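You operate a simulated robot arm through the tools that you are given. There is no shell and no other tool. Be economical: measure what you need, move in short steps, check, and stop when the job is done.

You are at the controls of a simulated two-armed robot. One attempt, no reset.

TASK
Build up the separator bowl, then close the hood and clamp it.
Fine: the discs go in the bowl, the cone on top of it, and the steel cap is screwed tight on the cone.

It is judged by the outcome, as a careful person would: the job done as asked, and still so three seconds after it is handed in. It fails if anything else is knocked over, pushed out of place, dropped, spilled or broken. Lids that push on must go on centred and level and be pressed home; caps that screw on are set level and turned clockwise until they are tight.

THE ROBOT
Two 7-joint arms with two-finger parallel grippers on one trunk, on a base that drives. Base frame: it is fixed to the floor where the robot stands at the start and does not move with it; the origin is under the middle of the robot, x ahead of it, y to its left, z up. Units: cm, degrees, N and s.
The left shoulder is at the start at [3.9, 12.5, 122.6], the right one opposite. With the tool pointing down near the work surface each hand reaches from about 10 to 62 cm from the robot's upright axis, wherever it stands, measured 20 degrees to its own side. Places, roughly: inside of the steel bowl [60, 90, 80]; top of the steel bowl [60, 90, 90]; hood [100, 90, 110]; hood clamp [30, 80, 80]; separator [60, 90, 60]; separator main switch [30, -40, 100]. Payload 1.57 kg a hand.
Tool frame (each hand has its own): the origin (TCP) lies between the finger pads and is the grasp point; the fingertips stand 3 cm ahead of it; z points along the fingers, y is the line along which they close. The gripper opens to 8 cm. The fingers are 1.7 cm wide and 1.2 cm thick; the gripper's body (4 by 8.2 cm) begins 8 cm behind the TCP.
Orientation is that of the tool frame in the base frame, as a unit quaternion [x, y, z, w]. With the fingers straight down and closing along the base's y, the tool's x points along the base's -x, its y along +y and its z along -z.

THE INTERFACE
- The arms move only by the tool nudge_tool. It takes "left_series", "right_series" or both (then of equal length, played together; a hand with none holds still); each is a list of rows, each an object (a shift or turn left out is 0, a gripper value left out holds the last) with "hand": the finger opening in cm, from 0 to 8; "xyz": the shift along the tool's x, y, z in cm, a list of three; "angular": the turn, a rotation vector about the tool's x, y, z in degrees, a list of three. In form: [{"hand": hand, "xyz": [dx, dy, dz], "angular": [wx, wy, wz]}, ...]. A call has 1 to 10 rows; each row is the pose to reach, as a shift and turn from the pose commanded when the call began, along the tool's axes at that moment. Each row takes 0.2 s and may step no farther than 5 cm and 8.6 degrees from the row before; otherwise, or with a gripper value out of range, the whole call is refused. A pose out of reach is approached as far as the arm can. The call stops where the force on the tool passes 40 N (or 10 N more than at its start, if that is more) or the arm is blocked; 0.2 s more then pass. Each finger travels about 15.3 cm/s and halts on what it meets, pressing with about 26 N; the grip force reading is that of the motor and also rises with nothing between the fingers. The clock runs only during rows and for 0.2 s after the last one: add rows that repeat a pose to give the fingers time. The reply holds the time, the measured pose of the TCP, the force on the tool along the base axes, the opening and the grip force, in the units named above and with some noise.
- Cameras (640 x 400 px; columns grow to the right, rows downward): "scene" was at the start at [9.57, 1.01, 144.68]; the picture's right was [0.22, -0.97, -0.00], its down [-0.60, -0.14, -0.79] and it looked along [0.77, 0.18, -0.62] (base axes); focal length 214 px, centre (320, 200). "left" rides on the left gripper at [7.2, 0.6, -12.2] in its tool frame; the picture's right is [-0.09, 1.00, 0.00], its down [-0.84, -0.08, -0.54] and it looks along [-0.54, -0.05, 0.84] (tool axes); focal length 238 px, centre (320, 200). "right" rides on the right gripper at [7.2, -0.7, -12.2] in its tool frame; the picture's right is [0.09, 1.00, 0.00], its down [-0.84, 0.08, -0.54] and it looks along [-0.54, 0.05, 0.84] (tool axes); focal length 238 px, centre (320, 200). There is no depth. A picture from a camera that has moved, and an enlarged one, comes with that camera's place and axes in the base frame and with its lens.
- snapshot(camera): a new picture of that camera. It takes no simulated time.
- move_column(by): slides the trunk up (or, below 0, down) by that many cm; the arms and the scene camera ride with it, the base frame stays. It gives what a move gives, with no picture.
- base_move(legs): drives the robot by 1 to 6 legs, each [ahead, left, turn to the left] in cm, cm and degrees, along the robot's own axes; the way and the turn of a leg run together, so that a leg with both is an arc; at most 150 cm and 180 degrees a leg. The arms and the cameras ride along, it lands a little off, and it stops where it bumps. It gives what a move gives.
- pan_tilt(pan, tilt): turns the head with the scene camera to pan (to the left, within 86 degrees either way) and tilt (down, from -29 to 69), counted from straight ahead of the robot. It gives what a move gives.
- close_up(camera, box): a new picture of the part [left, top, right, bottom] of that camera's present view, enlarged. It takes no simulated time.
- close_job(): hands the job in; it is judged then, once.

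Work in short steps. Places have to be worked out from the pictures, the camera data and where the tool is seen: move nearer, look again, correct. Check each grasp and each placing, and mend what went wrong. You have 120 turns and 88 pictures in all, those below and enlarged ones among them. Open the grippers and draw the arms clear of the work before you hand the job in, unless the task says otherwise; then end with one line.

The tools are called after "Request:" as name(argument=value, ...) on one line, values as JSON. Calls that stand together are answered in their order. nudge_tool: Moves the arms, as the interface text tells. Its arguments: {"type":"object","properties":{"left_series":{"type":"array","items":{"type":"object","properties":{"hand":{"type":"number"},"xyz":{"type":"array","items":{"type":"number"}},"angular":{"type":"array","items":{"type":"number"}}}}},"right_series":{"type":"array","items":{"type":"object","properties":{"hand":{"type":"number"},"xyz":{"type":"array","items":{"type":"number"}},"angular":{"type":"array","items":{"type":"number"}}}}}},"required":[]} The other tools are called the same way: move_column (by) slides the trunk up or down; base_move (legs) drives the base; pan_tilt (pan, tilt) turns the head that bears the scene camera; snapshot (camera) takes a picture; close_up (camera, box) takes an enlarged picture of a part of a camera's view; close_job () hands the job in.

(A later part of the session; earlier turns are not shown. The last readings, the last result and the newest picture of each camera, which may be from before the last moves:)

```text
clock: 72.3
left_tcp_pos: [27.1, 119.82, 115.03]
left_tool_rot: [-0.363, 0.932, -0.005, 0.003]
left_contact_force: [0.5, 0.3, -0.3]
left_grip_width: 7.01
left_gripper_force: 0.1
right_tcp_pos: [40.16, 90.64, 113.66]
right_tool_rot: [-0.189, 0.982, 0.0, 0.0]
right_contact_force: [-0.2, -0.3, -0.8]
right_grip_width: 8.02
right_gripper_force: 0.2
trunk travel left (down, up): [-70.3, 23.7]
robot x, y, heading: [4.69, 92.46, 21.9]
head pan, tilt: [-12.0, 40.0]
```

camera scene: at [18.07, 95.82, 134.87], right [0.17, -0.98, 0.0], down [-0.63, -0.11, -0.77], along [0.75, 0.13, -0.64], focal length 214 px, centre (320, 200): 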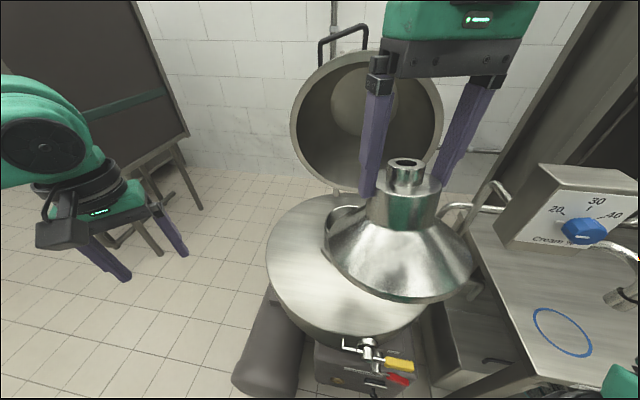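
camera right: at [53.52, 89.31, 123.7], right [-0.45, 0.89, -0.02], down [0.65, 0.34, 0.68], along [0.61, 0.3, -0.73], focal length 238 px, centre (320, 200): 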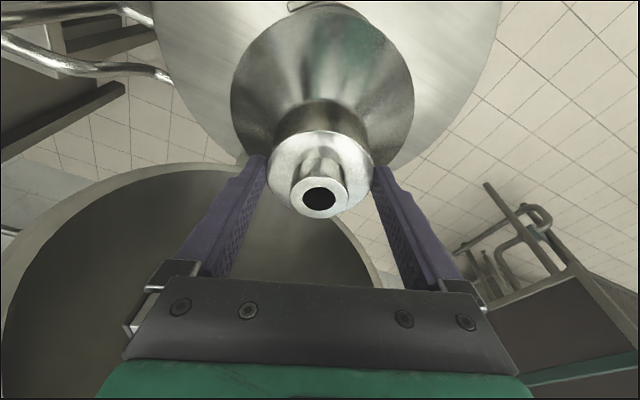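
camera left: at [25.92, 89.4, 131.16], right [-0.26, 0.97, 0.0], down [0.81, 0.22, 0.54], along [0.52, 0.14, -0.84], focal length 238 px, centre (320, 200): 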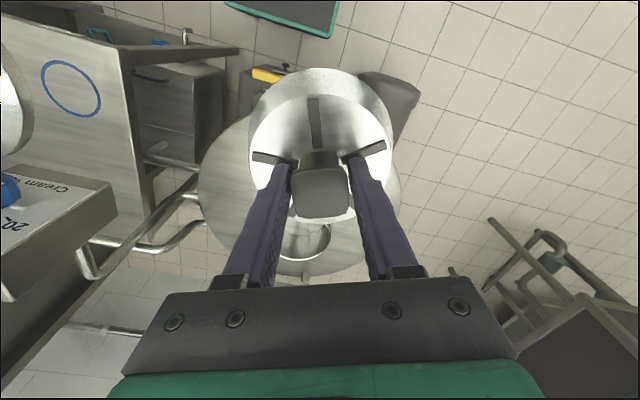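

Drive back to the table for the cap.

Request:
base_move(legs=[[0, 0, -21.9], [0, -59, 0]])

Request:
snapshot(camera="right")

```text
clock: 76.8
left_tcp_pos: [35.77, 52.29, 114.96]
left_tool_rot: [-0.181, 0.983, -0.005, 0.003]
left_contact_force: [0.8, 0.8, -0.7]
left_grip_width: 7.0
left_gripper_force: 0.1
right_tcp_pos: [37.1, 20.3, 113.8]
right_tool_rot: [-0.002, 1.0, 0.0, 0.0]
right_contact_force: [0.4, -0.6, 0.1]
right_grip_width: 8.01
right_gripper_force: 0.0
trunk travel left (down, up): [-70.3, 23.7]
robot x, y, heading: [5.1, 34.95, 0.5]
head pan, tilt: [-12.0, 40.0]
```

```text
25 pictures are left
camera right: at [30.03, 19.6, 125.92], right [-0.1, 1.0, 0.0], down [0.84, 0.08, 0.54], along [0.54, 0.05, -0.84], focal length 238 px, centre (320, 200)
```

right: 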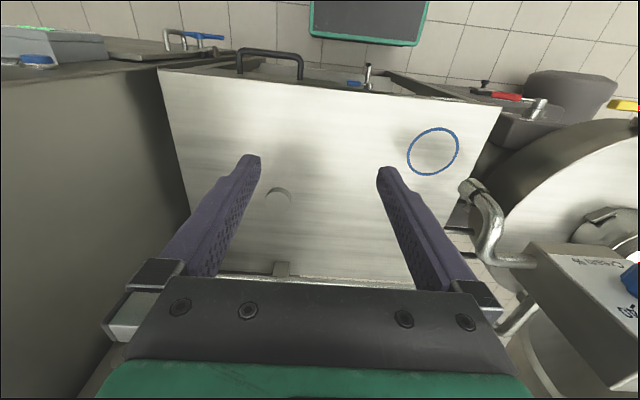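

Cap at ≈[58.9,13.1]. Move above it.

Request:
nudge_tool(right_series=[{"xyz": [-4, -1.3, 1]}, {"xyz": [-8, -2.6, 2]}, {"xyz": [-12, -3.9, 3.5]}, {"xyz": [-16, -5.2, 5]}, {"xyz": [-19.5, -6.5, 7]}, {"xyz": [-21.5, -7.2, 10]}, {"xyz": [-21.7, -7.2, 14]}, {"xyz": [-21.7, -7.2, 17]}, {"xyz": [-21.7, -7.2, 17]}])

Request:
snapshot(camera="right")

```text
clock: 78.8
left_tcp_pos: [35.49, 52.37, 114.93]
left_tool_rot: [-0.18, 0.984, -0.005, 0.004]
left_contact_force: [-0.1, -0.6, 0.2]
left_grip_width: 6.99
left_gripper_force: 0.1
right_tcp_pos: [58.84, 13.0, 96.91]
right_tool_rot: [-0.003, 1.0, -0.001, 0.0]
right_contact_force: [0.0, 0.8, 0.1]
right_grip_width: 8.0
right_gripper_force: 0.0
trunk travel left (down, up): [-70.3, 23.7]
robot x, y, heading: [5.58, 34.63, 0.2]
head pan, tilt: [-12.0, 40.0]
```

```text
24 pictures are left
camera right: at [51.67, 12.39, 108.99], right [-0.1, 1.0, 0.0], down [0.84, 0.08, 0.54], along [0.54, 0.05, -0.84], focal length 238 px, centre (320, 200)
```

right: 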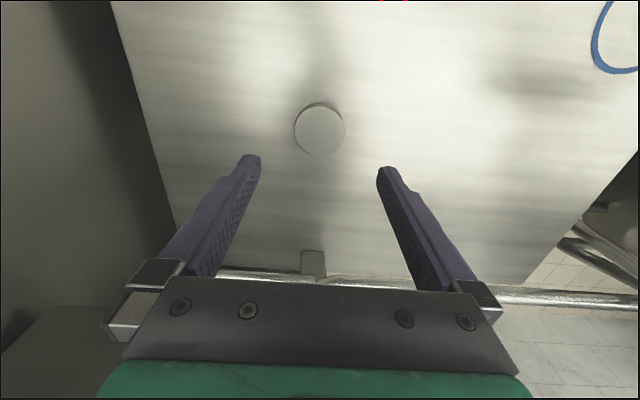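

Cap centre ≈[59.3,13.1]. Descend to TCP z≈83.9.

Request:
nudge_tool(right_series=[{"xyz": [-0.4, 0.1, 4]}, {"xyz": [-0.5, 0.1, 8]}, {"xyz": [-0.5, 0.1, 11]}, {"xyz": [-0.5, 0.1, 13]}, {"xyz": [-0.5, 0.1, 13]}, {"xyz": [-0.5, 0.1, 13]}])

Request:
snapshot(camera="right")

```text
clock: 80.2
left_tcp_pos: [35.7, 52.23, 115.04]
left_tool_rot: [-0.18, 0.984, -0.006, 0.002]
left_contact_force: [0.2, 0.1, 0.2]
left_grip_width: 7.01
left_gripper_force: 0.0
right_tcp_pos: [59.25, 13.13, 83.83]
right_tool_rot: [-0.002, 1.0, 0.0, 0.001]
right_contact_force: [0.3, 0.1, -0.2]
right_grip_width: 7.98
right_gripper_force: 0.0
trunk travel left (down, up): [-70.3, 23.7]
robot x, y, heading: [5.39, 34.8, 0.3]
head pan, tilt: [-12.0, 40.0]
```

```text
23 pictures are left
camera right: at [52.21, 12.52, 96.01], right [-0.1, 1.0, 0.0], down [0.84, 0.08, 0.54], along [0.54, 0.05, -0.84], focal length 238 px, centre (320, 200)
```

right: 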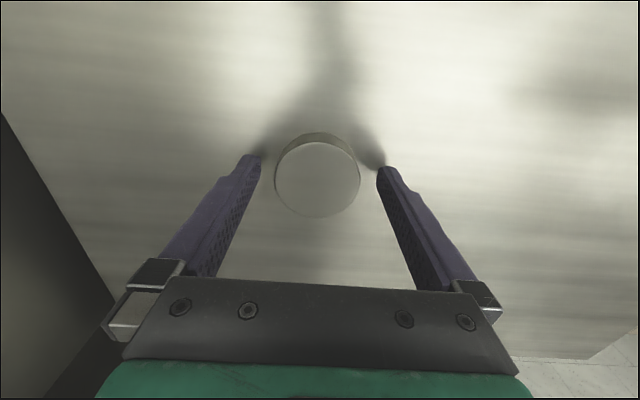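

Centred. Close on the cap.

Request:
nudge_tool(right_series=[{"hand": 7, "xyz": [-0.2, 0, 0]}, {"hand": 5, "xyz": [-0.2, 0, 0]}, {"hand": 3, "xyz": [-0.2, 0, 0]}, {"hand": 3, "xyz": [-0.2, 0, 0]}])

Request:
nudge_tool(right_series=[{"xyz": [0, 0, -2]}, {"xyz": [0, 0, -6]}, {"xyz": [0, 0, -10]}, {"xyz": [0, 0, -14]}, {"xyz": [0, 0, -18]}, {"xyz": [3, 0, -22]}, {"xyz": [7, 0, -24.5]}, {"xyz": [11.5, 0, -25]}, {"xyz": [16, 1, -25]}, {"xyz": [20, 2, -25]}])

Request:
snapshot(camera="right")

```text
clock: 81.2
left_tcp_pos: [35.71, 52.17, 115.05]
left_tool_rot: [-0.181, 0.983, -0.005, 0.002]
left_contact_force: [0.0, -0.4, 0.2]
left_grip_width: 7.0
left_gripper_force: 0.0
right_tcp_pos: [59.48, 13.16, 83.78]
right_tool_rot: [-0.002, 1.0, 0.0, 0.0]
right_contact_force: [0.0, 0.0, 0.2]
right_grip_width: 5.7
right_gripper_force: 25.8
trunk travel left (down, up): [-70.3, 23.7]
robot x, y, heading: [5.12, 34.99, 0.1]
head pan, tilt: [-12.0, 40.0]
```

```text
clock: 83.4
left_tcp_pos: [35.12, 52.47, 115.18]
left_tool_rot: [-0.181, 0.984, -0.006, 0.006]
left_contact_force: [-0.7, 0.1, 0.0]
left_grip_width: 6.95
left_gripper_force: 0.3
right_tcp_pos: [38.68, 15.37, 108.8]
right_tool_rot: [-0.001, 1.0, -0.002, 0.003]
right_contact_force: [0.3, 0.1, -0.2]
right_grip_width: 5.68
right_gripper_force: 25.7
trunk travel left (down, up): [-70.3, 23.7]
robot x, y, heading: [5.33, 34.98, 0.3]
head pan, tilt: [-12.0, 40.0]
```

```text
22 pictures are left
camera right: at [31.53, 14.62, 120.84], right [-0.1, 1.0, 0.0], down [0.83, 0.08, 0.55], along [0.54, 0.05, -0.84], focal length 238 px, centre (320, 200)
```

right: 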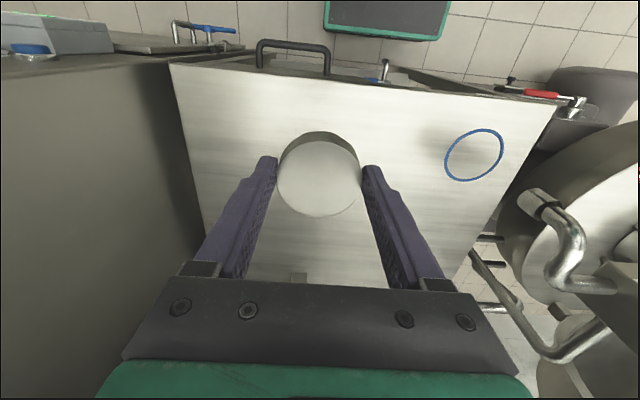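

Cap held (5.7 cm). Drive back to the separator pose.

Request:
base_move(legs=[[0, 57.5, 0], [0, 0, 21.8]])

```text
clock: 87.8
left_tcp_pos: [26.75, 119.77, 114.99]
left_tool_rot: [-0.362, 0.932, -0.004, 0.004]
left_contact_force: [-0.5, -0.2, -0.6]
left_grip_width: 7.0
left_gripper_force: 0.0
right_tcp_pos: [43.87, 86.74, 108.45]
right_tool_rot: [-0.19, 0.982, 0.0, 0.0]
right_contact_force: [0.1, -0.4, -1.0]
right_grip_width: 5.7
right_gripper_force: 26.1
trunk travel left (down, up): [-70.3, 23.7]
robot x, y, heading: [4.79, 91.94, 21.9]
head pan, tilt: [-12.0, 40.0]
```

Advance to half way so the cone tip appears in the right camera between cap and palm.

Request:
nudge_tool(right_series=[{"xyz": [-4, 0, -1]}, {"xyz": [-8, 0, -2]}, {"xyz": [-8, 0, -2]}, {"xyz": [-8, 0, -2]}])

Request:
close_up(camera="right", box=[200, 120, 440, 300])

Request:
close_up(camera="scene", box=[270, 120, 410, 260])

```text
clock: 88.8
left_tcp_pos: [26.85, 119.88, 115.11]
left_tool_rot: [-0.362, 0.932, -0.005, 0.003]
left_contact_force: [-0.6, 0.8, 0.0]
left_grip_width: 7.02
left_gripper_force: 0.0
right_tcp_pos: [51.35, 89.62, 110.87]
right_tool_rot: [-0.191, 0.982, 0.0, -0.001]
right_contact_force: [-0.1, -0.2, -0.9]
right_grip_width: 5.7
right_gripper_force: 25.9
trunk travel left (down, up): [-70.3, 23.7]
robot x, y, heading: [4.83, 92.06, 22.0]
head pan, tilt: [-12.0, 40.0]
```

```text
2.22 times, centred on (320, 210) of right
camera zoom: at [44.98, 86.33, 122.88], right [-0.46, 0.89, 0.0], down [0.75, 0.39, 0.54], along [0.48, 0.25, -0.84], focal length 530 px, centre (320, 178)
```

zoom: 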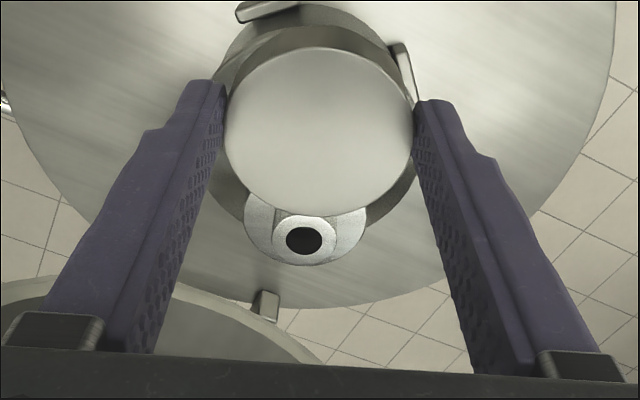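

```text
2.86 times, centred on (340, 190) of scene
camera zoom: at [17.85, 95.86, 134.88], right [0.17, -0.98, 0.0], down [-0.63, -0.11, -0.77], along [0.75, 0.13, -0.64], focal length 613 px, centre (263, 229)
```

zoom: 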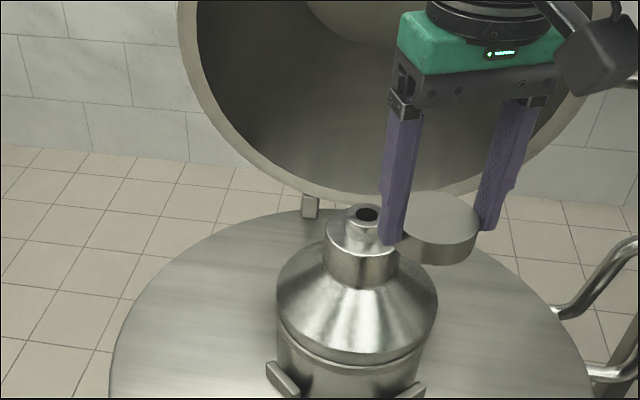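

Tip triangulates to ≈[61.65,94.0,100.7]. Move the cap above it, pre-turning the hand 56° counter-clockwise for screw range.

Request:
nudge_tool(right_series=[{"xyz": [-3.5, 0, 0], "angular": [0, 0, -8]}, {"xyz": [-7, 0.1, 0], "angular": [0, 0, -16]}, {"xyz": [-10, 0.2, 0], "angular": [0, 0, -24]}, {"xyz": [-11.2, 0.2, 1], "angular": [0, 0, -32]}, {"xyz": [-11.2, 0.2, 2], "angular": [0, 0, -40]}, {"xyz": [-11.2, 0.2, 3], "angular": [0, 0, -48]}, {"xyz": [-11.2, 0.2, 4], "angular": [0, 0, -56]}, {"xyz": [-11.2, 0.2, 4.4], "angular": [0, 0, -56]}, {"xyz": [-11.2, 0.2, 4.4], "angular": [0, 0, -56]}])

Request:
close_up(camera="scene", box=[290, 140, 390, 240])

```text
clock: 90.8
left_tcp_pos: [26.75, 119.82, 114.82]
left_tool_rot: [-0.362, 0.932, -0.004, 0.004]
left_contact_force: [0.1, 0.1, -0.5]
left_grip_width: 7.01
left_gripper_force: 0.1
right_tcp_pos: [61.67, 94.08, 105.95]
right_tool_rot: [-0.629, 0.778, 0.0, -0.001]
right_contact_force: [0.0, -0.1, -0.8]
right_grip_width: 5.73
right_gripper_force: 26.3
trunk travel left (down, up): [-70.3, 23.7]
robot x, y, heading: [4.83, 92.48, 22.0]
head pan, tilt: [-12.0, 40.0]
```

```text
4.00 times, centred on (340, 190) of scene
camera zoom: at [17.83, 95.87, 134.88], right [0.17, -0.98, 0.0], down [-0.63, -0.11, -0.77], along [0.75, 0.13, -0.64], focal length 858 px, centre (240, 240)
```

zoom: 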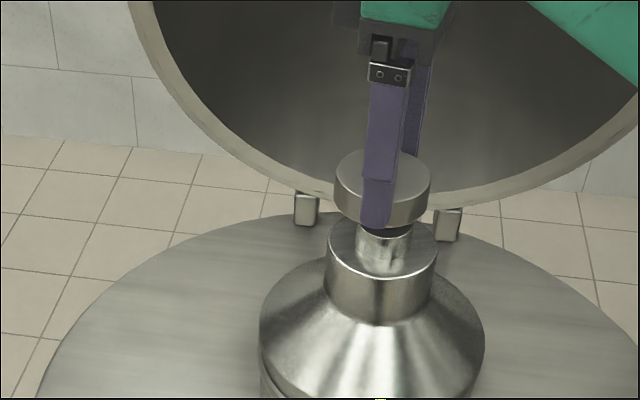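

Cap is centred above the tip. Lower gently until it seats.

Request:
nudge_tool(right_series=[{"xyz": [0, 0, 0.6]}, {"xyz": [0, 0, 1.0]}, {"xyz": [0, 0, 1.4]}, {"xyz": [0, 0, 1.4]}, {"xyz": [0, 0, 1.4]}])

```text
clock: 92.0
left_tcp_pos: [26.8, 119.87, 115.0]
left_tool_rot: [-0.363, 0.932, -0.005, 0.003]
left_contact_force: [-0.1, 0.5, -0.3]
left_grip_width: 6.98
left_gripper_force: 0.0
right_tcp_pos: [61.56, 94.09, 104.65]
right_tool_rot: [-0.629, 0.777, 0.0, 0.001]
right_contact_force: [0.0, 0.2, -0.8]
right_grip_width: 5.68
right_gripper_force: 25.4
trunk travel left (down, up): [-70.3, 23.7]
robot x, y, heading: [4.72, 92.49, 21.9]
head pan, tilt: [-12.0, 40.0]
```

Request:
nudge_tool(right_series=[{"xyz": [0, 0, 0.3]}, {"xyz": [0, 0, 0.6]}, {"xyz": [0, 0, 0.9]}, {"xyz": [0, 0, 1.2]}, {"xyz": [0, 0, 1.2]}])

```text
clock: 93.2
left_tcp_pos: [26.54, 119.91, 114.94]
left_tool_rot: [-0.362, 0.932, -0.005, 0.004]
left_contact_force: [0.1, -0.8, 0.1]
left_grip_width: 6.99
left_gripper_force: 0.0
right_tcp_pos: [61.4, 94.26, 103.68]
right_tool_rot: [-0.63, 0.777, -0.001, 0.003]
right_contact_force: [10.7, 2.2, 32.4]
right_grip_width: 5.72
right_gripper_force: 26.3
trunk travel left (down, up): [-70.3, 23.7]
robot x, y, heading: [4.99, 92.5, 22.1]
head pan, tilt: [-12.0, 40.0]
```

Contact with the tip. Ease the press to ~10 N and turn clockwise 80°.

Request:
nudge_tool(right_series=[{"xyz": [0, 0, -0.4]}, {"xyz": [0, 0, -0.4], "angular": [0, 0, 8.5]}, {"xyz": [0, 0, -0.38], "angular": [0, 0, 17]}, {"xyz": [0, 0, -0.36], "angular": [0, 0, 25.5]}, {"xyz": [0, 0, -0.34], "angular": [0, 0, 34]}, {"xyz": [0, 0, -0.32], "angular": [0, 0, 42.5]}, {"xyz": [0, 0, -0.3], "angular": [0, 0, 51]}, {"xyz": [0, 0, -0.28], "angular": [0, 0, 59.5]}, {"xyz": [0, 0, -0.26], "angular": [0, 0, 68]}, {"xyz": [0, 0, -0.24], "angular": [0, 0, 76.5]}])

```text
clock: 95.4
left_tcp_pos: [26.78, 119.75, 114.91]
left_tool_rot: [-0.362, 0.932, -0.004, 0.004]
left_contact_force: [-0.1, 0.8, -1.0]
left_grip_width: 6.98
left_gripper_force: 0.0
right_tcp_pos: [61.51, 94.08, 103.59]
right_tool_rot: [-0.012, 1.0, -0.001, -0.001]
right_contact_force: [-2.0, -1.7, -0.1]
right_grip_width: 5.7
right_gripper_force: 26.4
trunk travel left (down, up): [-70.3, 23.7]
robot x, y, heading: [4.83, 92.36, 22.0]
head pan, tilt: [-12.0, 40.0]
```

Force relaxed as it turned — the thread appears to draw down. Continue clockwise with slight down-feed.

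Request:
nudge_tool(right_series=[{"xyz": [0, 0, 0.15], "angular": [0, 0, 8.5]}, {"xyz": [0, 0, 0.2], "angular": [0, 0, 17]}, {"xyz": [0, 0, 0.25], "angular": [0, 0, 25.5]}, {"xyz": [0, 0, 0.3], "angular": [0, 0, 34]}, {"xyz": [0, 0, 0.33], "angular": [0, 0, 42.5]}, {"xyz": [0, 0, 0.36], "angular": [0, 0, 51]}, {"xyz": [0, 0, 0.39], "angular": [0, 0, 59.5]}, {"xyz": [0, 0, 0.42], "angular": [0, 0, 68]}, {"xyz": [0, 0, 0.45], "angular": [0, 0, 76.5]}])

```text
clock: 97.4
left_tcp_pos: [26.95, 119.87, 114.97]
left_tool_rot: [-0.363, 0.932, -0.004, 0.003]
left_contact_force: [-0.9, 0.0, -0.4]
left_grip_width: 7.01
left_gripper_force: 0.1
right_tcp_pos: [61.63, 94.1, 103.26]
right_tool_rot: [0.61, 0.792, 0.0, 0.0]
right_contact_force: [2.9, 0.7, -0.2]
right_grip_width: 5.69
right_gripper_force: 26.7
trunk travel left (down, up): [-70.3, 23.7]
robot x, y, heading: [4.85, 92.25, 22.3]
head pan, tilt: [-12.0, 40.0]
```

Feeding down freely. Continue clockwise.

Request:
nudge_tool(right_series=[{"xyz": [0, 0, 0.04], "angular": [0, 0, 8.5]}, {"xyz": [0, 0, 0.08], "angular": [0, 0, 17]}, {"xyz": [0, 0, 0.12], "angular": [0, 0, 25.5]}, {"xyz": [0, 0, 0.16], "angular": [0, 0, 34]}, {"xyz": [0, 0, 0.2], "angular": [0, 0, 42.5]}, {"xyz": [0, 0, 0.24], "angular": [0, 0, 51]}, {"xyz": [0, 0, 0.28], "angular": [0, 0, 59.5]}, {"xyz": [0, 0, 0.32], "angular": [0, 0, 68]}, {"xyz": [0, 0, 0.36], "angular": [0, 0, 76.5]}])

```text
clock: 98.8
left_tcp_pos: [25.99, 119.96, 115.01]
left_tool_rot: [-0.362, 0.932, -0.005, 0.006]
left_contact_force: [1.6, -0.5, -0.3]
left_grip_width: 6.99
left_gripper_force: 0.1
right_tcp_pos: [65.24, 93.82, 102.57]
right_tool_rot: [0.859, 0.511, 0.008, -0.007]
right_contact_force: [-22.0, 6.1, 14.9]
right_grip_width: 5.83
right_gripper_force: 16.2
right hand out of reach, approached as far as the arm can: row 4, 5, 6
trunk travel left (down, up): [-70.3, 23.7]
robot x, y, heading: [4.54, 92.8, 22.1]
head pan, tilt: [-12.0, 40.0]
stopped in row 6 (right hand): the force on the tool passed its limit (the readings are from after the stop); the commanded pose is now the measured one
```

Wrist limit reached and the hand was pulled sideways. Look before doing anything.

Request:
close_up(camera="scene", box=[280, 130, 400, 250])

```text
3.33 times, centred on (340, 190) of scene
camera zoom: at [16.87, 96.01, 134.97], right [0.17, -0.98, 0.0], down [-0.63, -0.11, -0.77], along [0.76, 0.13, -0.64], focal length 715 px, centre (253, 233)
```

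zoom: 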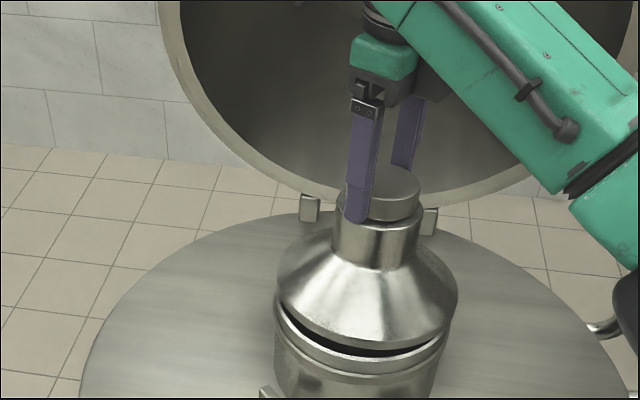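

The assembly was dragged: cone's near side lifted. I move the hand back along the path (−3.6 cm in x) with the wrist turned back within range.

Request:
nudge_tool(right_series=[{"xyz": [-0.3, -0.65, -0.15], "angular": [0, 0, -6]}, {"xyz": [-0.6, -1.3, -0.3], "angular": [0, 0, -12]}, {"xyz": [-0.9, -1.95, -0.45], "angular": [0, 0, -18]}, {"xyz": [-1.2, -2.6, -0.55], "angular": [0, 0, -24]}, {"xyz": [-1.5, -3.25, -0.6], "angular": [0, 0, -27]}, {"xyz": [-1.5, -3.25, -0.6], "angular": [0, 0, -27]}])

Request:
close_up(camera="scene", box=[280, 130, 400, 250])

```text
clock: 100.2
left_tcp_pos: [27.07, 119.89, 114.87]
left_tool_rot: [-0.362, 0.932, -0.004, 0.002]
left_contact_force: [-0.3, -0.3, -0.6]
left_grip_width: 6.99
left_gripper_force: 0.0
right_tcp_pos: [62.64, 93.87, 102.42]
right_tool_rot: [0.718, 0.696, 0.004, -0.006]
right_contact_force: [4.6, 1.6, -2.8]
right_grip_width: 5.68
right_gripper_force: 26.4
trunk travel left (down, up): [-70.3, 23.7]
robot x, y, heading: [4.73, 92.33, 21.9]
head pan, tilt: [-12.0, 40.0]
```

```text
3.33 times, centred on (340, 190) of scene
camera zoom: at [18.08, 95.93, 134.85], right [0.17, -0.98, 0.0], down [-0.63, -0.11, -0.76], along [0.75, 0.13, -0.64], focal length 715 px, centre (253, 233)
```

zoom: 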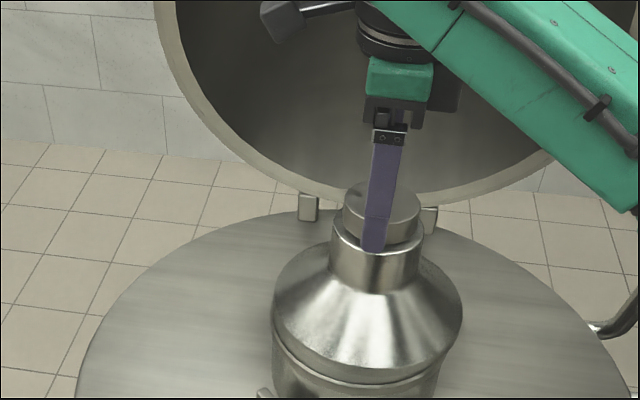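

Cone reseated with cap on it. Release the cap, rise a bit and inspect.

Request:
nudge_tool(right_series=[{"hand": 6.5}, {"hand": 8}, {"hand": 8}, {"hand": 8, "xyz": [0, 0, -2]}, {"hand": 8, "xyz": [0, 0, -5]}, {"hand": 8, "xyz": [0, 0, -5]}])

Request:
close_up(camera="scene", box=[290, 140, 390, 240])

```text
clock: 101.6
left_tcp_pos: [26.77, 119.77, 115.0]
left_tool_rot: [-0.362, 0.932, -0.004, 0.003]
left_contact_force: [-0.4, -0.7, -0.5]
left_grip_width: 6.99
left_gripper_force: 0.0
right_tcp_pos: [62.55, 93.73, 107.65]
right_tool_rot: [0.718, 0.696, 0.006, -0.006]
right_contact_force: [-0.2, -0.2, 1.0]
right_grip_width: 8.02
right_gripper_force: 0.2
trunk travel left (down, up): [-70.3, 23.7]
robot x, y, heading: [4.5, 92.09, 22.1]
head pan, tilt: [-12.0, 40.0]
```

```text
4.00 times, centred on (340, 190) of scene
camera zoom: at [17.84, 95.82, 134.88], right [0.17, -0.98, 0.0], down [-0.63, -0.11, -0.77], along [0.75, 0.13, -0.64], focal length 858 px, centre (240, 240)
```

zoom: 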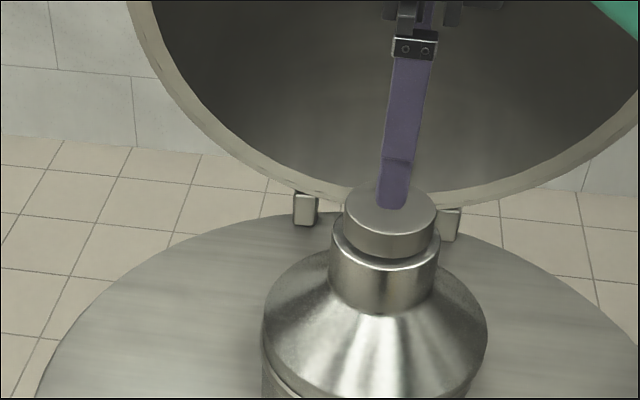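

Cap sits level on the cone. I turn the hand back counter-clockwise 170° (two calls) above the cap to regrasp.

Request:
nudge_tool(right_series=[{"xyz": [0, 0, -1], "angular": [0, 0, -8.5]}, {"xyz": [0, 0, -1], "angular": [0, 0, -17]}, {"xyz": [0, 0, -1], "angular": [0, 0, -25.5]}, {"xyz": [0, 0, -1], "angular": [0, 0, -34]}, {"xyz": [0, 0, -1], "angular": [0, 0, -42.5]}, {"xyz": [0, 0, -1], "angular": [0, 0, -51]}, {"xyz": [0, 0, -1], "angular": [0, 0, -59.5]}, {"xyz": [0, 0, -1], "angular": [0, 0, -68]}, {"xyz": [0, 0, -1], "angular": [0, 0, -76.5]}, {"xyz": [0, 0, -1], "angular": [0, 0, -85]}])

Request:
nudge_tool(right_series=[{"angular": [0, 0, -8.5]}, {"angular": [0, 0, -17]}, {"angular": [0, 0, -25.5]}, {"angular": [0, 0, -34]}, {"angular": [0, 0, -42.5]}, {"angular": [0, 0, -51]}, {"angular": [0, 0, -59.5]}, {"angular": [0, 0, -68]}, {"angular": [0, 0, -76.5]}, {"angular": [0, 0, -83]}])

```text
clock: 103.8
left_tcp_pos: [26.77, 119.69, 114.98]
left_tool_rot: [-0.362, 0.932, -0.004, 0.002]
left_contact_force: [-0.3, -1.1, 0.0]
left_grip_width: 7.0
left_gripper_force: 0.1
right_tcp_pos: [62.48, 93.63, 108.73]
right_tool_rot: [0.06, 0.998, 0.009, 0.0]
right_contact_force: [0.9, 0.2, -0.1]
right_grip_width: 8.03
right_gripper_force: 0.1
trunk travel left (down, up): [-70.3, 23.7]
robot x, y, heading: [4.76, 92.01, 22.0]
head pan, tilt: [-12.0, 40.0]
```

```text
clock: 106.0
left_tcp_pos: [26.84, 119.69, 115.03]
left_tool_rot: [-0.362, 0.932, -0.005, 0.003]
left_contact_force: [0.6, -0.5, 0.2]
left_grip_width: 7.0
left_gripper_force: 0.0
right_tcp_pos: [62.41, 93.64, 108.65]
right_tool_rot: [-0.617, 0.787, 0.006, 0.006]
right_contact_force: [0.1, -0.1, -0.8]
right_grip_width: 8.0
right_gripper_force: 0.1
trunk travel left (down, up): [-70.3, 23.7]
robot x, y, heading: [4.68, 92.2, 21.9]
head pan, tilt: [-12.0, 40.0]
```

Lower onto the cap with alignment correction, and close.

Request:
nudge_tool(right_series=[{"xyz": [0, 0.7, 1], "angular": [0.2, 0.9, 0]}, {"xyz": [0, 0.7, 3], "angular": [0.2, 0.9, 0]}, {"xyz": [0, 0.7, 4.5], "angular": [0.2, 0.9, 0]}, {"xyz": [0, 0.7, 5.5], "angular": [0.2, 0.9, 0]}, {"xyz": [0, 0.7, 6.1], "angular": [0.2, 0.9, 0]}, {"xyz": [0, 0.7, 6.1], "angular": [0.2, 0.9, 0]}])

Request:
close_up(camera="right", box=[200, 80, 440, 260])

```text
clock: 107.4
left_tcp_pos: [26.69, 119.74, 114.83]
left_tool_rot: [-0.362, 0.932, -0.005, 0.003]
left_contact_force: [-0.3, 0.2, -0.5]
left_grip_width: 6.99
left_gripper_force: 0.1
right_tcp_pos: [61.83, 94.13, 102.58]
right_tool_rot: [-0.617, 0.787, 0.0, 0.0]
right_contact_force: [-0.2, -0.5, -0.5]
right_grip_width: 8.03
right_gripper_force: 0.0
trunk travel left (down, up): [-70.3, 23.7]
robot x, y, heading: [4.63, 92.3, 21.9]
head pan, tilt: [-12.0, 40.0]
```

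```text
2.22 times, centred on (320, 170) of right
camera zoom: at [60.79, 86.85, 114.67], right [-0.99, 0.15, 0.0], down [0.13, 0.83, 0.54], along [0.08, 0.54, -0.84], focal length 530 px, centre (320, 267)
```

zoom: 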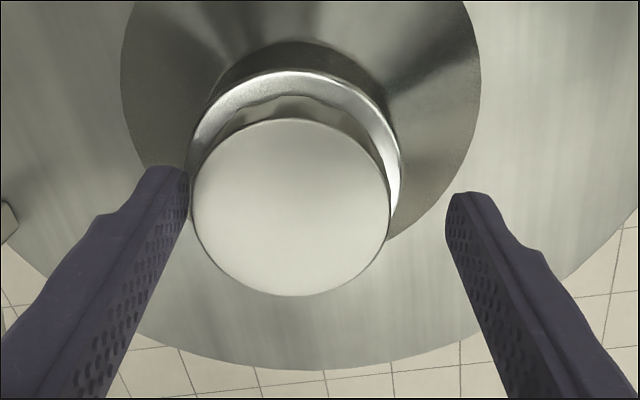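

The cap centre is ≈[62.5,93.4]; shift over it and close.

Request:
nudge_tool(right_series=[{"xyz": [0.5, -0.85, 0]}, {"xyz": [0.5, -0.85, 0]}, {"hand": 6.5, "xyz": [0.5, -0.85, 0]}, {"hand": 4, "xyz": [0.5, -0.85, 0]}, {"hand": 3, "xyz": [0.5, -0.85, 0]}, {"hand": 3, "xyz": [0.5, -0.85, 0]}])

```text
clock: 108.8
left_tcp_pos: [26.8, 119.84, 115.06]
left_tool_rot: [-0.363, 0.932, -0.004, 0.003]
left_contact_force: [0.5, -0.5, 0.4]
left_grip_width: 7.01
left_gripper_force: 0.1
right_tcp_pos: [62.56, 93.37, 102.6]
right_tool_rot: [-0.616, 0.788, 0.001, 0.001]
right_contact_force: [-0.3, 0.4, -0.8]
right_grip_width: 5.72
right_gripper_force: 25.6
trunk travel left (down, up): [-70.3, 23.7]
robot x, y, heading: [4.92, 92.41, 22.2]
head pan, tilt: [-12.0, 40.0]
```

Good centred grip. Turn clockwise with light down-feed.

Request:
nudge_tool(right_series=[{"xyz": [0, 0, 0.05], "angular": [0, 0, 8.5]}, {"xyz": [0, 0, 0.08], "angular": [0, 0, 17]}, {"xyz": [0, 0, 0.11], "angular": [0, 0, 25.5]}, {"xyz": [0, 0, 0.14], "angular": [0, 0, 34]}, {"xyz": [0, 0, 0.17], "angular": [0, 0, 42.5]}, {"xyz": [0, 0, 0.2], "angular": [0, 0, 51]}, {"xyz": [0, 0, 0.23], "angular": [0, 0, 59.5]}, {"xyz": [0, 0, 0.26], "angular": [0, 0, 68]}, {"xyz": [0, 0, 0.29], "angular": [0, 0, 76.5]}])

```text
clock: 110.8
left_tcp_pos: [26.69, 120.05, 114.86]
left_tool_rot: [-0.362, 0.932, -0.006, 0.002]
left_contact_force: [-0.5, -0.5, 0.3]
left_grip_width: 7.01
left_gripper_force: 0.1
right_tcp_pos: [62.48, 93.6, 102.4]
right_tool_rot: [0.006, 1.0, 0.001, 0.001]
right_contact_force: [5.9, 11.5, 11.8]
right_grip_width: 5.74
right_gripper_force: 25.8
trunk travel left (down, up): [-70.3, 23.7]
robot x, y, heading: [4.74, 92.44, 22.0]
head pan, tilt: [-12.0, 40.0]
```

Some resistance building. Continue clockwise to yaw ~+75°, without more feed.

Request:
nudge_tool(right_series=[{"angular": [0, 0, 8.5]}, {"angular": [0, 0, 17]}, {"angular": [0, 0, 25.5]}, {"angular": [0, 0, 34]}, {"xyz": [0, 0, 0.03], "angular": [0, 0, 42.5]}, {"xyz": [0, 0, 0.06], "angular": [0, 0, 51]}, {"xyz": [0, 0, 0.09], "angular": [0, 0, 59.5]}, {"xyz": [0, 0, 0.1], "angular": [0, 0, 68]}, {"xyz": [0, 0, 0.1], "angular": [0, 0, 75]}])

Request:
close_up(camera="scene", box=[290, 140, 390, 240])

```text
clock: 112.8
left_tcp_pos: [26.69, 119.95, 114.88]
left_tool_rot: [-0.363, 0.932, -0.006, 0.002]
left_contact_force: [0.2, -0.1, 0.4]
left_grip_width: 7.0
left_gripper_force: 0.0
right_tcp_pos: [62.47, 93.36, 102.27]
right_tool_rot: [0.612, 0.79, 0.002, 0.001]
right_contact_force: [18.3, 11.2, 27.5]
right_grip_width: 5.73
right_gripper_force: 26.3
trunk travel left (down, up): [-70.3, 23.7]
robot x, y, heading: [4.66, 92.48, 22.3]
head pan, tilt: [-12.0, 40.0]
```

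```text
4.00 times, centred on (340, 190) of scene
camera zoom: at [17.79, 96.16, 134.89], right [0.17, -0.98, 0.0], down [-0.63, -0.11, -0.77], along [0.75, 0.13, -0.64], focal length 858 px, centre (240, 240)
```

zoom: 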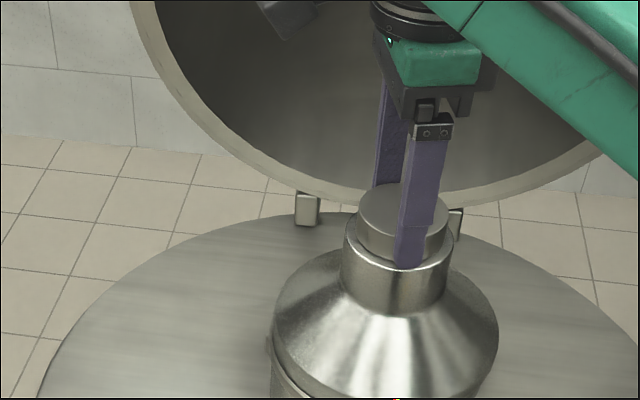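

Upward force likely means fingertips touching the neck. Release, back up 4 cm and inspect the cap.

Request:
nudge_tool(right_series=[{"hand": 6.5, "xyz": [0, 0, -0.3]}, {"hand": 8, "xyz": [0, 0, -0.3]}, {"hand": 8, "xyz": [0, 0, -0.3]}, {"hand": 8, "xyz": [0, 0, -3]}, {"hand": 8, "xyz": [0, 0, -5.5]}, {"hand": 8, "xyz": [0, 0, -5.5]}])

Request:
close_up(camera="scene", box=[300, 150, 380, 230])

```text
clock: 114.2
left_tcp_pos: [26.95, 119.84, 114.82]
left_tool_rot: [-0.362, 0.932, -0.004, 0.002]
left_contact_force: [-0.4, -0.3, 0.0]
left_grip_width: 6.97
left_gripper_force: 0.1
right_tcp_pos: [62.57, 93.31, 107.76]
right_tool_rot: [0.612, 0.791, 0.0, -0.001]
right_contact_force: [-0.5, -0.7, 0.0]
right_grip_width: 8.0
right_gripper_force: 0.1
trunk travel left (down, up): [-70.3, 23.7]
robot x, y, heading: [5.04, 92.34, 22.0]
head pan, tilt: [-12.0, 40.0]
```

```text
5.00 times, centred on (340, 190) of scene
camera zoom: at [17.86, 95.82, 134.88], right [0.17, -0.98, 0.0], down [-0.63, -0.11, -0.77], along [0.75, 0.13, -0.64], focal length 1072 px, centre (220, 250)
```

zoom: 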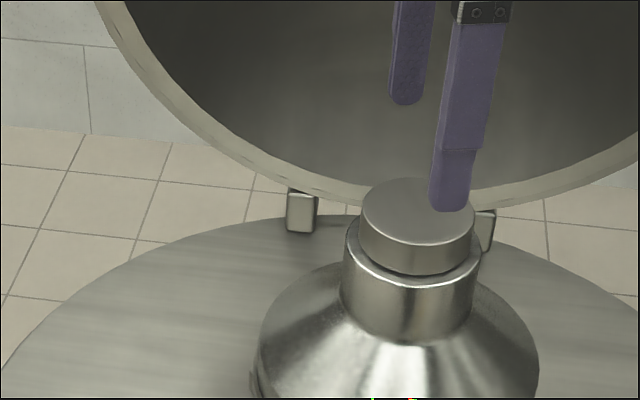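

The cap has drawn down almost onto the neck. One more cycle to make sure it is tight: turn the hand back.

Request:
nudge_tool(right_series=[{"angular": [0, 0, -8.5]}, {"angular": [0, 0, -17]}, {"angular": [0, 0, -25.5]}, {"angular": [0, 0, -34]}, {"angular": [0, 0, -42.5]}, {"angular": [0, 0, -51]}, {"angular": [0, 0, -59.5]}, {"angular": [0, 0, -68]}, {"angular": [0, 0, -76.5]}, {"angular": [0, 0, -85]}])

Request:
nudge_tool(right_series=[{"angular": [0, 0, -8.5]}, {"angular": [0, 0, -17]}, {"angular": [0, 0, -25.5]}, {"angular": [0, 0, -34]}, {"angular": [0, 0, -42.5]}, {"angular": [0, 0, -51]}, {"xyz": [0, 0, 2], "angular": [0, 0, -59.5]}, {"xyz": [0, 0, 4], "angular": [0, 0, -66]}, {"xyz": [0, 0, 5.05], "angular": [0, 0, -66]}, {"xyz": [0, 0, 5.05], "angular": [0, 0, -66]}])

Request:
nudge_tool(right_series=[{"hand": 6.5}, {"hand": 4}, {"hand": 3}, {"hand": 3}])

```text
clock: 116.4
left_tcp_pos: [26.77, 119.74, 114.99]
left_tool_rot: [-0.362, 0.932, -0.005, 0.003]
left_contact_force: [-0.5, 0.6, 0.8]
left_grip_width: 7.03
left_gripper_force: 0.1
right_tcp_pos: [62.41, 93.2, 107.63]
right_tool_rot: [-0.084, 0.996, 0.001, 0.0]
right_contact_force: [-0.1, 0.6, -0.2]
right_grip_width: 8.04
right_gripper_force: 0.1
trunk travel left (down, up): [-70.3, 23.7]
robot x, y, heading: [4.59, 92.16, 22.0]
head pan, tilt: [-12.0, 40.0]
```

```text
clock: 118.6
left_tcp_pos: [26.84, 119.82, 114.98]
left_tool_rot: [-0.362, 0.932, -0.004, 0.002]
left_contact_force: [0.3, -0.4, 0.5]
left_grip_width: 7.0
left_gripper_force: 0.1
right_tcp_pos: [62.53, 93.25, 102.56]
right_tool_rot: [-0.613, 0.79, 0.0, 0.001]
right_contact_force: [-1.2, -0.3, 0.8]
right_grip_width: 8.01
right_gripper_force: 0.0
trunk travel left (down, up): [-70.3, 23.7]
robot x, y, heading: [4.74, 92.66, 22.0]
head pan, tilt: [-12.0, 40.0]
```

```text
clock: 119.6
left_tcp_pos: [26.85, 119.81, 114.81]
left_tool_rot: [-0.362, 0.932, -0.004, 0.002]
left_contact_force: [0.7, 0.5, -0.3]
left_grip_width: 6.98
left_gripper_force: 0.1
right_tcp_pos: [62.7, 93.32, 102.67]
right_tool_rot: [-0.613, 0.79, 0.001, 0.001]
right_contact_force: [4.2, 0.2, 1.7]
right_grip_width: 5.72
right_gripper_force: 26.2
trunk travel left (down, up): [-70.3, 23.7]
robot x, y, heading: [4.87, 92.05, 21.9]
head pan, tilt: [-12.0, 40.0]
```

Gripped. Turn clockwise again.

Request:
nudge_tool(right_series=[{"angular": [0, 0, 8.5]}, {"angular": [0, 0, 17]}, {"angular": [0, 0, 25.5]}, {"xyz": [0, 0, 0.05], "angular": [0, 0, 34]}, {"xyz": [0, 0, 0.05], "angular": [0, 0, 42.5]}, {"xyz": [0, 0, 0.1], "angular": [0, 0, 51]}, {"xyz": [0, 0, 0.1], "angular": [0, 0, 59.5]}, {"xyz": [0, 0, 0.1], "angular": [0, 0, 68]}, {"xyz": [0, 0, 0.1], "angular": [0, 0, 76.5]}])

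Request:
nudge_tool(right_series=[{"angular": [0, 0, 8.5]}, {"angular": [0, 0, 17]}, {"angular": [0, 0, 25.5]}, {"angular": [0, 0, 34]}, {"angular": [0, 0, 42.5]}, {"angular": [0, 0, 51]}, {"angular": [0, 0, 59.5]}, {"angular": [0, 0, 68]}, {"angular": [0, 0, 76.5]}])

```text
clock: 121.6
left_tcp_pos: [26.83, 119.77, 114.93]
left_tool_rot: [-0.362, 0.932, -0.004, 0.003]
left_contact_force: [-0.6, -0.6, -0.3]
left_grip_width: 7.02
left_gripper_force: 0.1
right_tcp_pos: [62.49, 93.26, 102.54]
right_tool_rot: [0.009, 1.0, 0.001, 0.0]
right_contact_force: [7.8, -2.6, 9.8]
right_grip_width: 5.74
right_gripper_force: 25.9
trunk travel left (down, up): [-70.3, 23.7]
robot x, y, heading: [4.86, 92.17, 22.3]
head pan, tilt: [-12.0, 40.0]
```

```text
clock: 123.6
left_tcp_pos: [26.9, 119.66, 114.89]
left_tool_rot: [-0.363, 0.932, -0.004, 0.003]
left_contact_force: [-0.1, 0.4, -0.1]
left_grip_width: 7.01
left_gripper_force: 0.1
right_tcp_pos: [62.67, 93.27, 102.46]
right_tool_rot: [0.626, 0.78, 0.001, 0.0]
right_contact_force: [6.2, 1.6, 8.0]
right_grip_width: 5.73
right_gripper_force: 26.1
trunk travel left (down, up): [-70.3, 23.7]
robot x, y, heading: [4.73, 92.43, 22.3]
head pan, tilt: [-12.0, 40.0]
```

No further draw-down: force stays constant. Release, rise, and check cap gap and cone seating.

Request:
nudge_tool(right_series=[{"hand": 6.5}, {"hand": 8}, {"hand": 8}, {"hand": 8, "xyz": [0, 0, -3]}, {"hand": 8, "xyz": [0, 0, -7]}, {"hand": 8, "xyz": [0, 0, -11]}, {"hand": 8, "xyz": [0, 0, -11]}])

Request:
close_up(camera="scene", box=[295, 160, 385, 250])

```text
clock: 125.2
left_tcp_pos: [26.81, 119.81, 114.93]
left_tool_rot: [-0.362, 0.932, -0.004, 0.001]
left_contact_force: [0.6, 0.6, -0.3]
left_grip_width: 7.01
left_gripper_force: 0.0
right_tcp_pos: [62.36, 93.17, 113.31]
right_tool_rot: [0.626, 0.78, 0.002, -0.002]
right_contact_force: [0.2, -1.0, 0.9]
right_grip_width: 8.0
right_gripper_force: 0.0
trunk travel left (down, up): [-70.3, 23.7]
robot x, y, heading: [5.06, 92.35, 21.9]
head pan, tilt: [-12.0, 40.0]
```

```text
4.44 times, centred on (340, 205) of scene
camera zoom: at [17.86, 95.81, 134.88], right [0.17, -0.98, 0.0], down [-0.63, -0.11, -0.77], along [0.75, 0.13, -0.64], focal length 953 px, centre (231, 178)
```

zoom: 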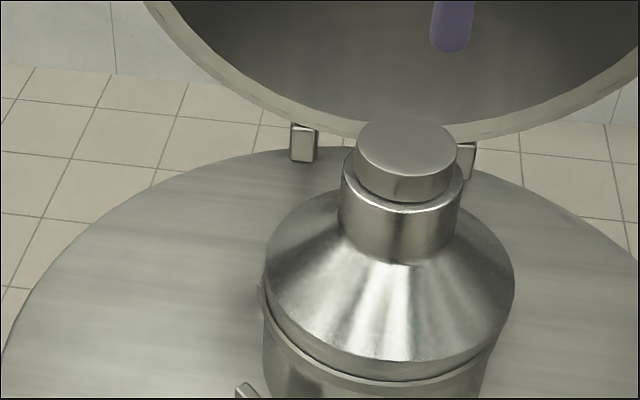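

Cap looks down on the neck. Check how the cone's rim sits on the bowl.

Request:
close_up(camera="scene", box=[310, 205, 390, 255])

```text
8.00 times, centred on (350, 230) of scene
camera zoom: at [17.86, 95.81, 134.88], right [0.17, -0.98, 0.0], down [-0.63, -0.11, -0.77], along [0.75, 0.13, -0.64], focal length 1716 px, centre (80, -40)
```

zoom: 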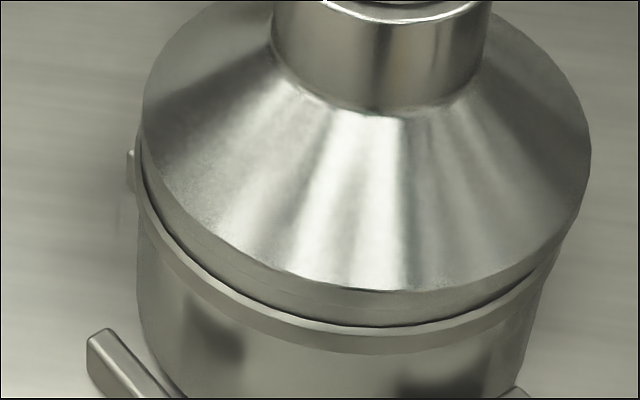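

Cone sits even and level in the ring. As a final seating I press on the cap centre with closed fingers.

Request:
nudge_tool(right_series=[{"hand": 4, "xyz": [0, 0, 2]}, {"hand": 0, "xyz": [0, 0, 5]}, {"hand": 0, "xyz": [0, 0, 7.5]}, {"hand": 0, "xyz": [0, 0, 8.5]}, {"hand": 0, "xyz": [0, 0, 9]}, {"hand": 0, "xyz": [0, 0, 9.4]}, {"hand": 0, "xyz": [0, 0, 9.8]}, {"hand": 0, "xyz": [0, 0, 10.2]}, {"hand": 0, "xyz": [0, 0, 10.6]}, {"hand": 0, "xyz": [0, 0, 11]}])

```text
clock: 127.1
left_tcp_pos: [26.5, 119.8, 115.09]
left_tool_rot: [-0.362, 0.932, -0.005, 0.005]
left_contact_force: [0.9, 0.7, -0.6]
left_grip_width: 7.01
left_gripper_force: 0.1
right_tcp_pos: [62.58, 93.3, 103.95]
right_tool_rot: [0.626, 0.78, 0.011, 0.004]
right_contact_force: [-2.6, -0.1, 12.2]
right_grip_width: 0.0
right_gripper_force: 21.2
trunk travel left (down, up): [-70.3, 23.7]
robot x, y, heading: [4.88, 92.2, 21.9]
head pan, tilt: [-12.0, 40.0]
stopped in row 9 (right hand): the force on the tool passed its limit (the readings are from after the stop); the commanded pose is now the measured one
```

Cap is firmly down (cap top z≈101). Withdraw the right hand up and back, unwinding the wrist.

Request:
nudge_tool(right_series=[{"xyz": [0, 0, -4]}, {"xyz": [0, 0, -8]}, {"xyz": [-0.4, -3, -10], "angular": [0, 0, -8]}, {"xyz": [-0.8, -6.5, -10], "angular": [0, 0, -16]}, {"xyz": [-1.2, -10, -10], "angular": [0, 0, -24]}, {"xyz": [-1.6, -13.5, -10], "angular": [0, 0, -32]}, {"xyz": [-2, -17, -10], "angular": [0, 0, -40]}, {"xyz": [-2.4, -20.5, -10], "angular": [0, 0, -48]}, {"xyz": [-2.8, -24, -10], "angular": [0, 0, -56]}, {"xyz": [-3.1, -27, -10], "angular": [0, 0, -64]}])

Request:
base_move(legs=[[0, 0, -22], [0, -5, 0], [3.5, 0, 0]])

Request:
pan_tilt(pan=8, tilt=15)

Request:
snapshot(camera="scene")

```text
clock: 129.3
left_tcp_pos: [26.83, 119.73, 114.99]
left_tool_rot: [-0.362, 0.932, -0.004, 0.004]
left_contact_force: [0.6, -1.0, 1.5]
left_grip_width: 6.97
left_gripper_force: 0.0
right_tcp_pos: [36.73, 84.4, 113.24]
right_tool_rot: [0.117, 0.993, 0.005, 0.006]
right_contact_force: [-0.8, 0.5, -0.3]
right_grip_width: 0.0
right_gripper_force: 21.0
trunk travel left (down, up): [-70.3, 23.7]
robot x, y, heading: [4.76, 92.64, 22.2]
head pan, tilt: [-12.0, 40.0]
```

```text
clock: 131.9
left_tcp_pos: [38.46, 104.72, 115.03]
left_tool_rot: [-0.177, 0.984, -0.006, 0.005]
left_contact_force: [-0.5, 0.4, -0.7]
left_grip_width: 7.0
left_gripper_force: 0.0
right_tcp_pos: [34.49, 68.07, 113.43]
right_tool_rot: [0.305, 0.952, 0.004, 0.011]
right_contact_force: [-0.3, 1.1, -0.5]
right_grip_width: 0.0
right_gripper_force: 21.3
trunk travel left (down, up): [-70.3, 23.7]
robot x, y, heading: [8.18, 87.0, 0.2]
head pan, tilt: [-12.0, 40.0]
```

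```text
clock: 132.8
left_tcp_pos: [38.92, 104.48, 114.93]
left_tool_rot: [-0.177, 0.984, -0.004, 0.003]
left_contact_force: [0.2, -0.2, 0.4]
left_grip_width: 6.99
left_gripper_force: 0.1
right_tcp_pos: [35.05, 67.9, 113.16]
right_tool_rot: [0.306, 0.952, 0.003, 0.006]
right_contact_force: [-0.1, -0.3, 0.1]
right_grip_width: 0.0
right_gripper_force: 21.7
trunk travel left (down, up): [-70.3, 23.7]
robot x, y, heading: [8.49, 87.42, -0.2]
head pan, tilt: [8.0, 15.0]
```

```text
10 pictures are left
camera scene: at [22.57, 88.7, 138.83], right [0.14, -0.99, 0.0], down [-0.26, -0.04, -0.97], along [0.96, 0.13, -0.26], focal length 214 px, centre (320, 200)
```

scene: 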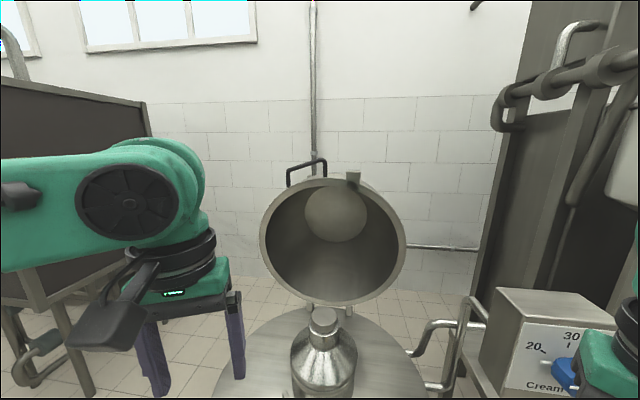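

Handle bar is at ≈[89.6,102,132], reachable only with the hand pointing forward. I raise the trunk, move 2.5 cm ahead, and yaw the left hand 90°.

Request:
base_move(legs=[[2.5, 0, 0]])

Request:
move_column(by=17)

Request:
nudge_tool(left_series=[{"hand": 6, "angular": [0, 0, -8.5]}, {"angular": [0, 0, -17]}, {"angular": [0, 0, -25.5]}, {"angular": [0, 0, -34]}, {"angular": [0, 0, -42.5]}, {"angular": [0, 0, -51]}, {"angular": [0, 0, -59.5]}, {"angular": [0, 0, -68]}, {"angular": [0, 0, -69.5]}])

```text
clock: 133.6
left_tcp_pos: [40.9, 104.51, 115.17]
left_tool_rot: [-0.177, 0.984, -0.005, 0.005]
left_contact_force: [-0.4, -0.4, -0.4]
left_grip_width: 7.0
left_gripper_force: 0.0
right_tcp_pos: [36.96, 67.9, 113.32]
right_tool_rot: [0.306, 0.952, 0.005, 0.01]
right_contact_force: [-1.2, 0.4, -0.4]
right_grip_width: 0.02
right_gripper_force: 21.4
trunk travel left (down, up): [-70.3, 23.7]
robot x, y, heading: [10.74, 86.88, 0.0]
head pan, tilt: [8.0, 15.0]
```

```text
clock: 135.5
left_tcp_pos: [41.39, 104.38, 131.91]
left_tool_rot: [-0.177, 0.984, -0.005, 0.003]
left_contact_force: [0.0, 0.2, -0.3]
left_grip_width: 6.97
left_gripper_force: 0.1
right_tcp_pos: [37.45, 68.12, 130.06]
right_tool_rot: [0.306, 0.952, 0.004, 0.008]
right_contact_force: [-0.4, -0.3, -1.0]
right_grip_width: 0.0
right_gripper_force: 21.1
trunk travel left (down, up): [-87.3, 6.7]
robot x, y, heading: [10.96, 87.43, 0.3]
head pan, tilt: [8.0, 15.0]
```

```text
clock: 137.5
left_tcp_pos: [41.4, 104.53, 131.83]
left_tool_rot: [0.708, -0.707, 0.006, 0.001]
left_contact_force: [-0.2, 0.4, 0.3]
left_grip_width: 6.01
left_gripper_force: 0.1
right_tcp_pos: [37.55, 67.92, 130.2]
right_tool_rot: [0.305, 0.952, 0.003, 0.008]
right_contact_force: [1.5, -0.5, 0.2]
right_grip_width: 0.0
right_gripper_force: 21.1
trunk travel left (down, up): [-87.3, 6.7]
robot x, y, heading: [10.75, 87.25, 0.0]
head pan, tilt: [8.0, 15.0]
```

Now swing the hand forward while pitching it up to horizontal.

Request:
nudge_tool(left_series=[{"xyz": [0, -3.2, 0], "angular": [8.5, 0, 0]}, {"xyz": [0, -6.4, 0], "angular": [17, 0, 0]}, {"xyz": [0, -9.6, 0], "angular": [25.5, 0, 0]}, {"xyz": [0, -12.8, 0], "angular": [34, 0, 0]}, {"xyz": [0, -16, 0], "angular": [42.5, 0, 0]}, {"xyz": [0, -19.2, 0], "angular": [51, 0, 0]}, {"xyz": [0, -22.4, 0], "angular": [59.5, 0, 0]}, {"xyz": [0, -25.6, 0], "angular": [68, 0, 0]}, {"xyz": [0, -28.8, 0], "angular": [76.5, 0, 0]}, {"xyz": [0, -32, 0], "angular": [85, 0, 0]}])

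```text
clock: 139.7
left_tcp_pos: [72.45, 108.1, 139.55]
left_tool_rot: [-0.521, 0.531, -0.472, 0.473]
left_contact_force: [-0.1, 0.9, 0.3]
left_grip_width: 6.02
left_gripper_force: 0.1
left hand out of reach, approached as far as the arm can: row 9, 10
right_tcp_pos: [37.49, 68.07, 130.21]
right_tool_rot: [0.305, 0.952, 0.004, 0.007]
right_contact_force: [0.5, -0.3, 0.6]
right_grip_width: 0.01
right_gripper_force: 21.4
trunk travel left (down, up): [-87.3, 6.7]
robot x, y, heading: [10.86, 87.38, 0.0]
head pan, tilt: [8.0, 15.0]
```

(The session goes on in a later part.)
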